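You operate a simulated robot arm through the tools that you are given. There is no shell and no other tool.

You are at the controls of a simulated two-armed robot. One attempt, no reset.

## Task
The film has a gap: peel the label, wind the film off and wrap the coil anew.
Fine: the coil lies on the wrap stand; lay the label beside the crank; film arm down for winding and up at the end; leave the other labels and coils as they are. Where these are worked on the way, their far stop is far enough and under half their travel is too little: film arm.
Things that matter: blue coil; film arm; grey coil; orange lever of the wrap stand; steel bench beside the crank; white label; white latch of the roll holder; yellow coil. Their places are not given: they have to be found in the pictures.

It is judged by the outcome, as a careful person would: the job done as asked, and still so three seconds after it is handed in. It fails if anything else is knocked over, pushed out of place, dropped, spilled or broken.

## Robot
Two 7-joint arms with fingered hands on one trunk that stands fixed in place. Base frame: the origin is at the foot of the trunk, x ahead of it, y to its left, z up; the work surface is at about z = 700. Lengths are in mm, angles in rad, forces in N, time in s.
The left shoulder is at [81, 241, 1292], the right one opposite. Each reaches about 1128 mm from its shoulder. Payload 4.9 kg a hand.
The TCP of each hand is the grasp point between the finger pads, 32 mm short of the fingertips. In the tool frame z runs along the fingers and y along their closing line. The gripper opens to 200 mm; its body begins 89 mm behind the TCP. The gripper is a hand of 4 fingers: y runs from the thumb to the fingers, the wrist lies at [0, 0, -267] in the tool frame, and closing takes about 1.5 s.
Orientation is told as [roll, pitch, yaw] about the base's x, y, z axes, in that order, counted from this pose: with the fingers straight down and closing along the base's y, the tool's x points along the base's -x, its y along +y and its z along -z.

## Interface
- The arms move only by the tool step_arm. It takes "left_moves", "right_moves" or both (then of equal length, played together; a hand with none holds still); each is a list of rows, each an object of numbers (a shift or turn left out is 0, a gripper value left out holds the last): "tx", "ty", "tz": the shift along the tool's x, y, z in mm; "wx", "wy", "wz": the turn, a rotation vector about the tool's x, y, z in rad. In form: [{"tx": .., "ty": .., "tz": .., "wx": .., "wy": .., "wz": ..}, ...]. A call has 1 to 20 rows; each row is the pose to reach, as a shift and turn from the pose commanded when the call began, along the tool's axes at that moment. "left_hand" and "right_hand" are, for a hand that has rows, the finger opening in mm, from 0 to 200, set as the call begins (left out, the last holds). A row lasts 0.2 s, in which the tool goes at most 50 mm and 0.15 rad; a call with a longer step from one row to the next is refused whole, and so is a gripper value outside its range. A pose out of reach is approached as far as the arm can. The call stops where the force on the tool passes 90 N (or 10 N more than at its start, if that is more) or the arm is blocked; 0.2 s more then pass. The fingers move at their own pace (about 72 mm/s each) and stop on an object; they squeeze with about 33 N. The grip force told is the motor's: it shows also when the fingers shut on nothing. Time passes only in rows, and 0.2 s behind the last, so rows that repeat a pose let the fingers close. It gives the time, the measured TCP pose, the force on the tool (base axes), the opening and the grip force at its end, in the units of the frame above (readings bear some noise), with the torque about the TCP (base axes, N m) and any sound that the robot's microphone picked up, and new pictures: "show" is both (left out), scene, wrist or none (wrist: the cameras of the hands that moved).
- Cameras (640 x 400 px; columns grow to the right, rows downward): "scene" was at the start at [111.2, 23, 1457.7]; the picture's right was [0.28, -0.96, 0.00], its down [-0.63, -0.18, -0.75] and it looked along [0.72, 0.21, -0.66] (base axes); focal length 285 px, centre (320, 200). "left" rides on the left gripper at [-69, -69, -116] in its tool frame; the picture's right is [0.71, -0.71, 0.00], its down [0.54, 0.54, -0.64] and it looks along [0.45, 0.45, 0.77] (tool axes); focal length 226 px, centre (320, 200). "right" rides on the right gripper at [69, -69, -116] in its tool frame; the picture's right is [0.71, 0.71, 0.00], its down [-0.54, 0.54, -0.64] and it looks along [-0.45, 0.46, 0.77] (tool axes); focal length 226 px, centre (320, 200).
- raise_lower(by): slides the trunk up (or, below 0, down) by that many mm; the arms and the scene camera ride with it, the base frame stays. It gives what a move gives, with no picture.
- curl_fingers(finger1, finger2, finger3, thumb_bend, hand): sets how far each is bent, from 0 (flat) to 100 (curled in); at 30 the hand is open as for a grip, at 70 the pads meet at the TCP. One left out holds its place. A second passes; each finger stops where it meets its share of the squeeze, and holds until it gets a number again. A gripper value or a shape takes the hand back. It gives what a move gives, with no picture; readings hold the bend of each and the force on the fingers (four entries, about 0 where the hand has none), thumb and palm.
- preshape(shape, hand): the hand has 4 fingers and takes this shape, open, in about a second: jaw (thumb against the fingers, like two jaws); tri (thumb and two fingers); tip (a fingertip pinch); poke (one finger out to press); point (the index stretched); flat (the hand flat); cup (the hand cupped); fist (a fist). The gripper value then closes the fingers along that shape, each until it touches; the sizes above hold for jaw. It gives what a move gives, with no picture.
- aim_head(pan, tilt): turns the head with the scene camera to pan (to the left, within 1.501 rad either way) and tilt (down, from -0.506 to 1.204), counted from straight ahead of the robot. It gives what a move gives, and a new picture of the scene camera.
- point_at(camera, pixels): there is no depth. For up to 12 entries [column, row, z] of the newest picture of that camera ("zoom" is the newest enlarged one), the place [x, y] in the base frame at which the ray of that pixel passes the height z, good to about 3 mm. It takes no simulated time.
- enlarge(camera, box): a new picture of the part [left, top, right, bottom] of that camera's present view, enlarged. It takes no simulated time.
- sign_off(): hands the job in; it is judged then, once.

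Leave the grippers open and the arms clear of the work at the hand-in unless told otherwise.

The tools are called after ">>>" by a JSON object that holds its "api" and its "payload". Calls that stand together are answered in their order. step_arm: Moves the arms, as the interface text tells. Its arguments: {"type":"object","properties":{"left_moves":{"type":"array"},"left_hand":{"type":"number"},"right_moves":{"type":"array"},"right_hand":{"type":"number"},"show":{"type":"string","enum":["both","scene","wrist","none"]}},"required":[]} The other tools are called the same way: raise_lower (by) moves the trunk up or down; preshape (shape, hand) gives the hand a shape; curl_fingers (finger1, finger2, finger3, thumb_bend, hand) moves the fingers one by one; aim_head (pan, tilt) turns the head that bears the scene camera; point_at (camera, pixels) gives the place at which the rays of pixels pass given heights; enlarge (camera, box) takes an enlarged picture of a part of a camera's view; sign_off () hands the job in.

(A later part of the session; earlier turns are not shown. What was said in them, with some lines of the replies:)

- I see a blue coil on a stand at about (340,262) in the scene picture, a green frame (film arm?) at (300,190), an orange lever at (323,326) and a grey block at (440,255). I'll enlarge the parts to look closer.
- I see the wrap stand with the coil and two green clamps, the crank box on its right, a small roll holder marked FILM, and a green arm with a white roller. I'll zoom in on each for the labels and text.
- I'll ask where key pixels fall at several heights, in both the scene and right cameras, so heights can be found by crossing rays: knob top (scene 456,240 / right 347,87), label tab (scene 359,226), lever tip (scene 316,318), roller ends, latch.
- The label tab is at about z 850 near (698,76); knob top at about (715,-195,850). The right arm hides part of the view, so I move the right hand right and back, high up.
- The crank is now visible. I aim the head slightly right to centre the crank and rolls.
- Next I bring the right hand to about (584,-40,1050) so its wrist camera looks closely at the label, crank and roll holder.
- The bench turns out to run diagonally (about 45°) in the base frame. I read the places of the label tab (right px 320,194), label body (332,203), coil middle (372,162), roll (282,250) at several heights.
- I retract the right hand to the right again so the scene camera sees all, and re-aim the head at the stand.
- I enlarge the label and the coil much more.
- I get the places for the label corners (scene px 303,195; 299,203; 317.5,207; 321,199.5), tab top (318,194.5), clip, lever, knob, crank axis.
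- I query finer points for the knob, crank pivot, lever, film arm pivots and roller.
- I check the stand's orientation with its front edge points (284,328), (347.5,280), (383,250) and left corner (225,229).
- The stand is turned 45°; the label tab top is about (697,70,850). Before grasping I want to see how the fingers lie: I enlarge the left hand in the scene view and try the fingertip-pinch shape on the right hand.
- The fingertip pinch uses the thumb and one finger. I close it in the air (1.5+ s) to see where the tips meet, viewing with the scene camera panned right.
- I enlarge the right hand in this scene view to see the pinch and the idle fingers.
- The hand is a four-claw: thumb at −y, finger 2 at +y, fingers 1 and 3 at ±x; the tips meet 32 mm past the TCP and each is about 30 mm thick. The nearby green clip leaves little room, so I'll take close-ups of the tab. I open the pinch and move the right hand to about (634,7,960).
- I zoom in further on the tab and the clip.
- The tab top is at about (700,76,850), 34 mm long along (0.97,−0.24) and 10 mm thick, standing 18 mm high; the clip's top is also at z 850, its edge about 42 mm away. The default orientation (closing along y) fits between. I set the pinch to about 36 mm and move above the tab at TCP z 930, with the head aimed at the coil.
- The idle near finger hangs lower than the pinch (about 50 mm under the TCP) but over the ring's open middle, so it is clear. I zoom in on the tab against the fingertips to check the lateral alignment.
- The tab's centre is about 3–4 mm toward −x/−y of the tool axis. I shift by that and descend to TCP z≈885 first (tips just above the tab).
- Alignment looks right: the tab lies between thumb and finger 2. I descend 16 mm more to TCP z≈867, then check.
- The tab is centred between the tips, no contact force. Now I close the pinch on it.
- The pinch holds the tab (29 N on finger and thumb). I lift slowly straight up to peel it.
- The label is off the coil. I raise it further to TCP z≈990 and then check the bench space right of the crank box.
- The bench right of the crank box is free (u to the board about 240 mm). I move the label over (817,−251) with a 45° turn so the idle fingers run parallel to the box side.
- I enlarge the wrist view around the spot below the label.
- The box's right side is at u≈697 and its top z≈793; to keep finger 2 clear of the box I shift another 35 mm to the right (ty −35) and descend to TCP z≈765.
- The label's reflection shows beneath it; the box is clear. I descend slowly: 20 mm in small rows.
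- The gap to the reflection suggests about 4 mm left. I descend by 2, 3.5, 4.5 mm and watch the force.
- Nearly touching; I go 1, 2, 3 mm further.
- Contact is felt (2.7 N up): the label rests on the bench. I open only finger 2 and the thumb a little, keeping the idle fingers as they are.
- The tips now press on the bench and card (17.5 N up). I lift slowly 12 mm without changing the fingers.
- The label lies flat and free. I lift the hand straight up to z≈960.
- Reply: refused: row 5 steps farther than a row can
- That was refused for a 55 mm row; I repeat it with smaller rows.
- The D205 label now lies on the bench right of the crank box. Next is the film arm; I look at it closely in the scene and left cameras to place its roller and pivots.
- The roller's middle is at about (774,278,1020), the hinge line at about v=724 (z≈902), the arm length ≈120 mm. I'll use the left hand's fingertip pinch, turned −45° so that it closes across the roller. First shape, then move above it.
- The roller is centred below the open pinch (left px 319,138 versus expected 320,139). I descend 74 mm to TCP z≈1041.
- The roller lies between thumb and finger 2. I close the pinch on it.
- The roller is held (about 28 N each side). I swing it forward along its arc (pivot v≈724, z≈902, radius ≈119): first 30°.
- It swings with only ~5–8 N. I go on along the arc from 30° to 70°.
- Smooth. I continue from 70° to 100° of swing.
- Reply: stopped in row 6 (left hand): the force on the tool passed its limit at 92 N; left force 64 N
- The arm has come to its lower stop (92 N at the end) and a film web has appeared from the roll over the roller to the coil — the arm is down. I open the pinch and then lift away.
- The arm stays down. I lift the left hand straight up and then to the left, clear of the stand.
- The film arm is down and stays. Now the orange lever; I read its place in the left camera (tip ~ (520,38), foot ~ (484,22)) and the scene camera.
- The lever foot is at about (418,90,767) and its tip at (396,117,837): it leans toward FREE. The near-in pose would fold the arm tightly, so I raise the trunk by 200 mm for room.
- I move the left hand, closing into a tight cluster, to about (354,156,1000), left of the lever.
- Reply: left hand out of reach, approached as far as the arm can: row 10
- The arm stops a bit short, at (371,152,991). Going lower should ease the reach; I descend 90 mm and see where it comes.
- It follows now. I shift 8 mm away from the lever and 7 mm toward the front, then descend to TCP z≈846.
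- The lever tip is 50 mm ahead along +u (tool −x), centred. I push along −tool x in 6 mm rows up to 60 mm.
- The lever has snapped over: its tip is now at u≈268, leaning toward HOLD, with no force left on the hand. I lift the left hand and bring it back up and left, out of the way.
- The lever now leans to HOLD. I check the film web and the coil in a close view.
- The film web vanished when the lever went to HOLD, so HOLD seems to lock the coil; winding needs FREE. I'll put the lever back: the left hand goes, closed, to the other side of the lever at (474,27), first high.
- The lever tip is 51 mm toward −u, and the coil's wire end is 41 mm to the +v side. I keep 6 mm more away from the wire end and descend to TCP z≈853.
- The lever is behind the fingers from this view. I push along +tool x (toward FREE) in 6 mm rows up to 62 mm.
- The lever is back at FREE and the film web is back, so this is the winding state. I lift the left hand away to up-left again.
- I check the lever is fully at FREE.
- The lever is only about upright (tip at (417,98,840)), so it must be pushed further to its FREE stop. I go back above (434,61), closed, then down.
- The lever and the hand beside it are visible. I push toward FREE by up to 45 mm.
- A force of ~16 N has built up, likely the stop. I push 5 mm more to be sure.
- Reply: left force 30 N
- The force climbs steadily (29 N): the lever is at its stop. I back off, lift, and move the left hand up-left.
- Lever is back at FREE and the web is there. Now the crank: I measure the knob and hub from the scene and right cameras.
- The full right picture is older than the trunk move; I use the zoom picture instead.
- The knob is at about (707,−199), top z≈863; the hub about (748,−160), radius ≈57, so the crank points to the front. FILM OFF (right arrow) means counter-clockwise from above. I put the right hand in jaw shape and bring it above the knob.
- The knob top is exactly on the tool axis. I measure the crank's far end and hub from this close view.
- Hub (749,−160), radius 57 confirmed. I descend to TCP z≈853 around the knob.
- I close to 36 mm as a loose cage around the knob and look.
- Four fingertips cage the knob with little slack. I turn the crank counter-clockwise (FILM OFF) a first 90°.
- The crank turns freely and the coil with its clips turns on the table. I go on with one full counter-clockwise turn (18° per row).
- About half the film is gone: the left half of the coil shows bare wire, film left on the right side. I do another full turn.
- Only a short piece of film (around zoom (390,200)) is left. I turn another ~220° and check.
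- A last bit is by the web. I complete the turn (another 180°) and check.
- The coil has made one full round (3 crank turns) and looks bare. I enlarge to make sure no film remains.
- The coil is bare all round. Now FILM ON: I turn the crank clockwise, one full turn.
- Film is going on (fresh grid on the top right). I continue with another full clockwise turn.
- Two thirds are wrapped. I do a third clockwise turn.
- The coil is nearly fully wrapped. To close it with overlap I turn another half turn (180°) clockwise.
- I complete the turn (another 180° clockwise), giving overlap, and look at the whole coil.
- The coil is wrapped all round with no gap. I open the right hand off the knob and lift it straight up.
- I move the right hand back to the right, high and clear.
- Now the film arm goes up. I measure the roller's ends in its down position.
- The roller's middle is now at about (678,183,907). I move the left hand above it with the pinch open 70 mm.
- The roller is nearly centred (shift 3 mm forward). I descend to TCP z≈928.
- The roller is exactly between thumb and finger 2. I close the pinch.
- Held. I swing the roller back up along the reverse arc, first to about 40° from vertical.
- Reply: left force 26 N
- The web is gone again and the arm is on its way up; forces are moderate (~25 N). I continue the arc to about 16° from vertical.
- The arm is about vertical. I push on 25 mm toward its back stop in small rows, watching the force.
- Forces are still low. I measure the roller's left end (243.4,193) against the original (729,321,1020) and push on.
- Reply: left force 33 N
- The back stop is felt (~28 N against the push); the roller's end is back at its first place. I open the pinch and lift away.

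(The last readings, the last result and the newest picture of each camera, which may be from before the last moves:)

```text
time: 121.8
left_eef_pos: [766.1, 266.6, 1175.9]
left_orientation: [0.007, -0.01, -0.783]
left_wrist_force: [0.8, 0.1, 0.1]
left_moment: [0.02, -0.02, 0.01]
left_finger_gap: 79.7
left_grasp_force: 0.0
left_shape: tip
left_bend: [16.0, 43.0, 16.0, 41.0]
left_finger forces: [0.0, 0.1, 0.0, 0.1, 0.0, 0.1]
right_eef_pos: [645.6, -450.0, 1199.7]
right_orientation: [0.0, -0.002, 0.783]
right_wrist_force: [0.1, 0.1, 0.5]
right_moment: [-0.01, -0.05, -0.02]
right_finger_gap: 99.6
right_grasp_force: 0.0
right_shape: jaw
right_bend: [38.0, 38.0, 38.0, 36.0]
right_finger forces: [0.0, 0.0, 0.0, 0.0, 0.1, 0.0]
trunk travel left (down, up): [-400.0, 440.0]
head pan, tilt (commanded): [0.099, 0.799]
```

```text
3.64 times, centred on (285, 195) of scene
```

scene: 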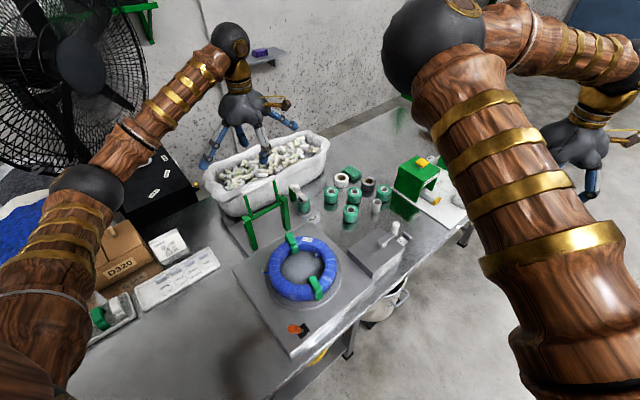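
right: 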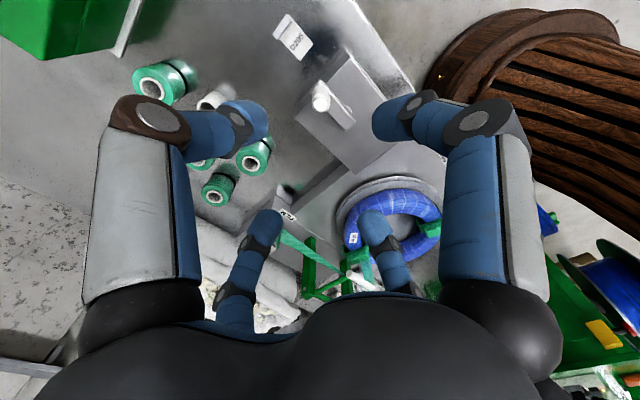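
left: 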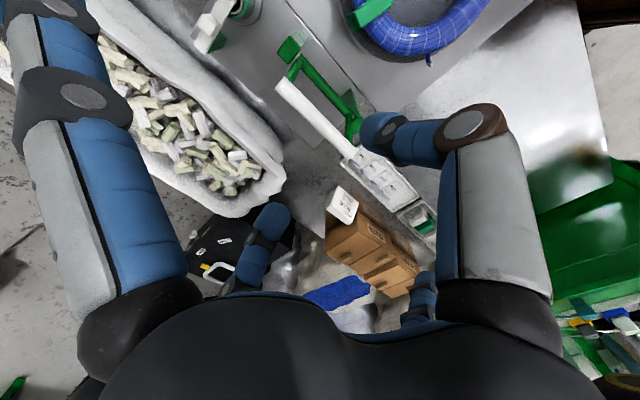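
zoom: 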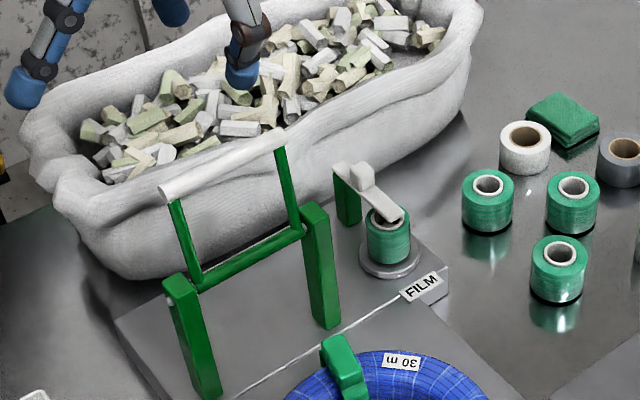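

The film arm stands up by itself. I check the whole coil and the label once more.

>>> {"api": "enlarge", "payload": {"camera": "scene", "box": [258, 228, 348, 308]}}

>>> {"api": "enlarge", "payload": {"camera": "scene", "box": [340, 200, 440, 300]}}

>>> {"api": "enlarge", "payload": {"camera": "left", "box": [180, 0, 500, 140]}}

```text
5.00 times, centred on (303, 268) of scene
```

zoom: 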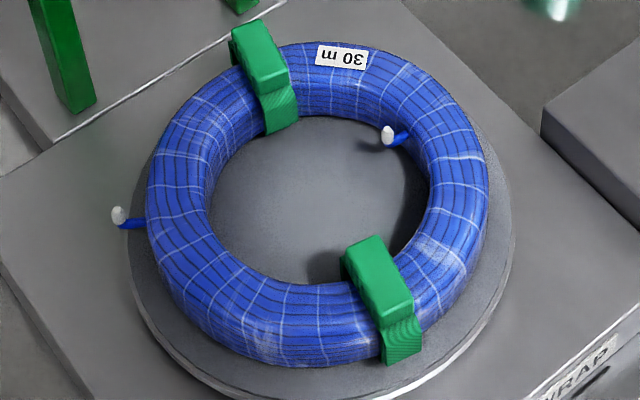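

```text
4.00 times, centred on (390, 250) of scene
```

zoom: 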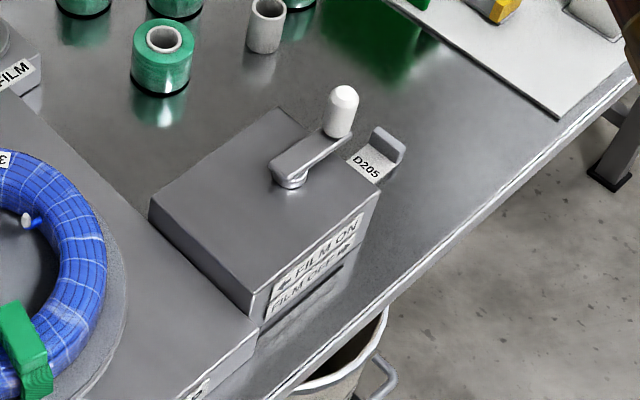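

```text
2.00 times, centred on (340, 70) of left
```

zoom: 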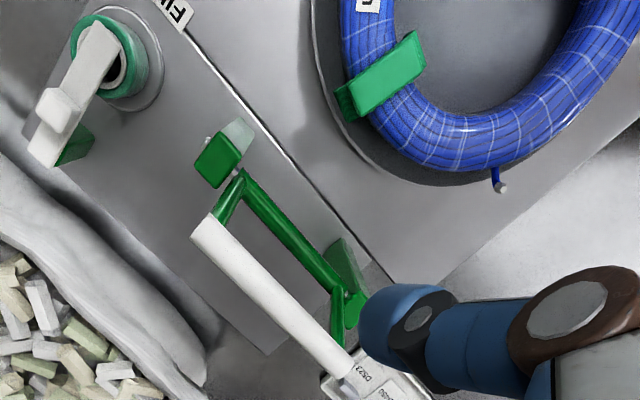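

All is in place: coil wrapped without a gap, arm up, label on the bench beside the crank, lever back as found. I move both hands clear and open them.

>>> {"api": "step_arm", "payload": {"left_moves": [{"tx": 38, "ty": -2, "tz": -10}, {"tx": 76, "ty": -4, "tz": -20}, {"tx": 114, "ty": -6, "tz": -30}, {"tx": 152, "ty": -8, "tz": -40}, {"tx": 190, "ty": -8, "tz": -50}, {"tx": 226, "ty": -8, "tz": -60}, {"tx": 226, "ty": -8, "tz": -60}, {"tx": 226, "ty": -8, "tz": -60}], "right_moves": [{}, {}, {}, {}, {}, {}, {}, {}], "left_hand": 200, "right_hand": 200, "show": "both"}}

>>> {"api": "enlarge", "payload": {"camera": "scene", "box": [210, 130, 430, 350]}}

```text
time: 123.6
left_eef_pos: [601.7, 420.6, 1231.9]
left_orientation: [0.006, -0.011, -0.783]
left_wrist_force: [-0.8, 0.5, 0.0]
left_moment: [0.0, -0.01, 0.0]
left_finger_gap: 199.6
left_grasp_force: 0.1
left_shape: tip
left_bend: [16.0, 30.0, 16.0, 30.0]
left_finger forces: [0.0, 0.0, 0.0, 0.1, 0.0, 0.0]
right_eef_pos: [647.8, -448.7, 1198.8]
right_orientation: [0.0, 0.001, 0.784]
right_wrist_force: [-0.5, 0.3, -0.6]
right_moment: [-0.03, 0.02, -0.03]
right_finger_gap: 200.0
right_grasp_force: 0.1
right_shape: jaw
right_bend: [30.0, 30.0, 30.0, 30.0]
right_finger forces: [0.1, 0.0, 0.1, 0.1, 0.0, 0.1]
trunk travel left (down, up): [-400.0, 440.0]
head pan, tilt (commanded): [0.099, 0.799]
```

scene: 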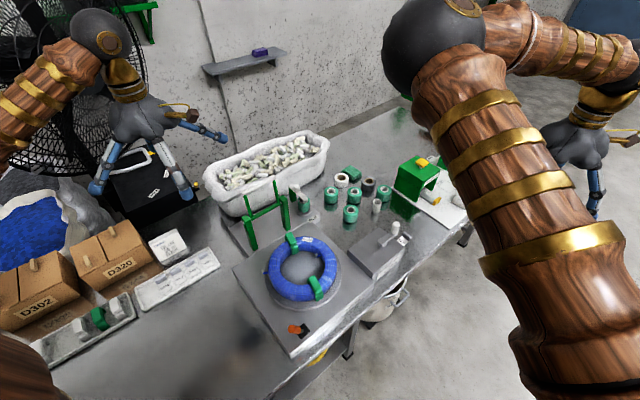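
right: 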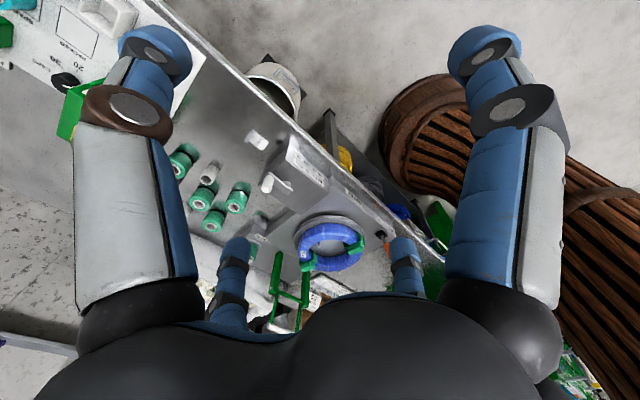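
left: 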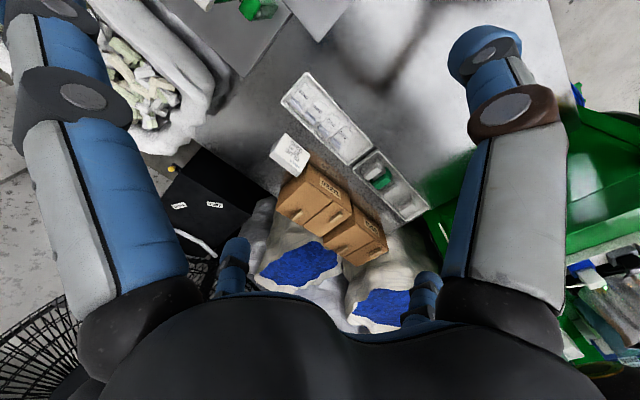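

```text
1.82 times, centred on (320, 240) of scene
```

zoom: 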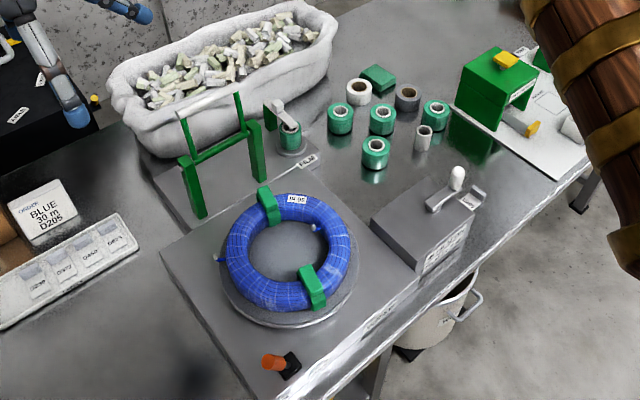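

The final view shows the coil wrapped all round on the stand and the film arm up. The D205 label lies beside the crank, the lever is at FREE as found, and nothing else has moved. Both hands are open and clear, so I hand in.

>>> {"api": "sign_off", "payload": {}}

```text
The job is handed in.
```

I finished the job and handed it in; the judge's result hasn't come back yet.

- **Label:** I peeled the D205 label off the blue coil. It lies flat on the steel bench to the right of the crank box.
- **Film off:** With the film arm down, I cranked toward FILM OFF until the coil showed bare wire all round.
- **Wrapped anew:** I then made four full turns toward FILM ON, one more than a full round of the coil needs. The close-ups showed film all the way round, with no gap.
- **Film arm:** It is back up at its rear stop and stays there by itself.
- **Orange lever:** I pushed it to HOLD at first, but the film strip between roller and coil disappeared. I put it back fully to FREE before winding, and it is still there, as I found it.
- **Left alone:** I did not touch the latch, the film rolls, the other labels or the other coils.

The coil and the crank handle ended at a different angle from where they started. The trunk is still raised by 200 mm. Both hands are open and clear of the bench.
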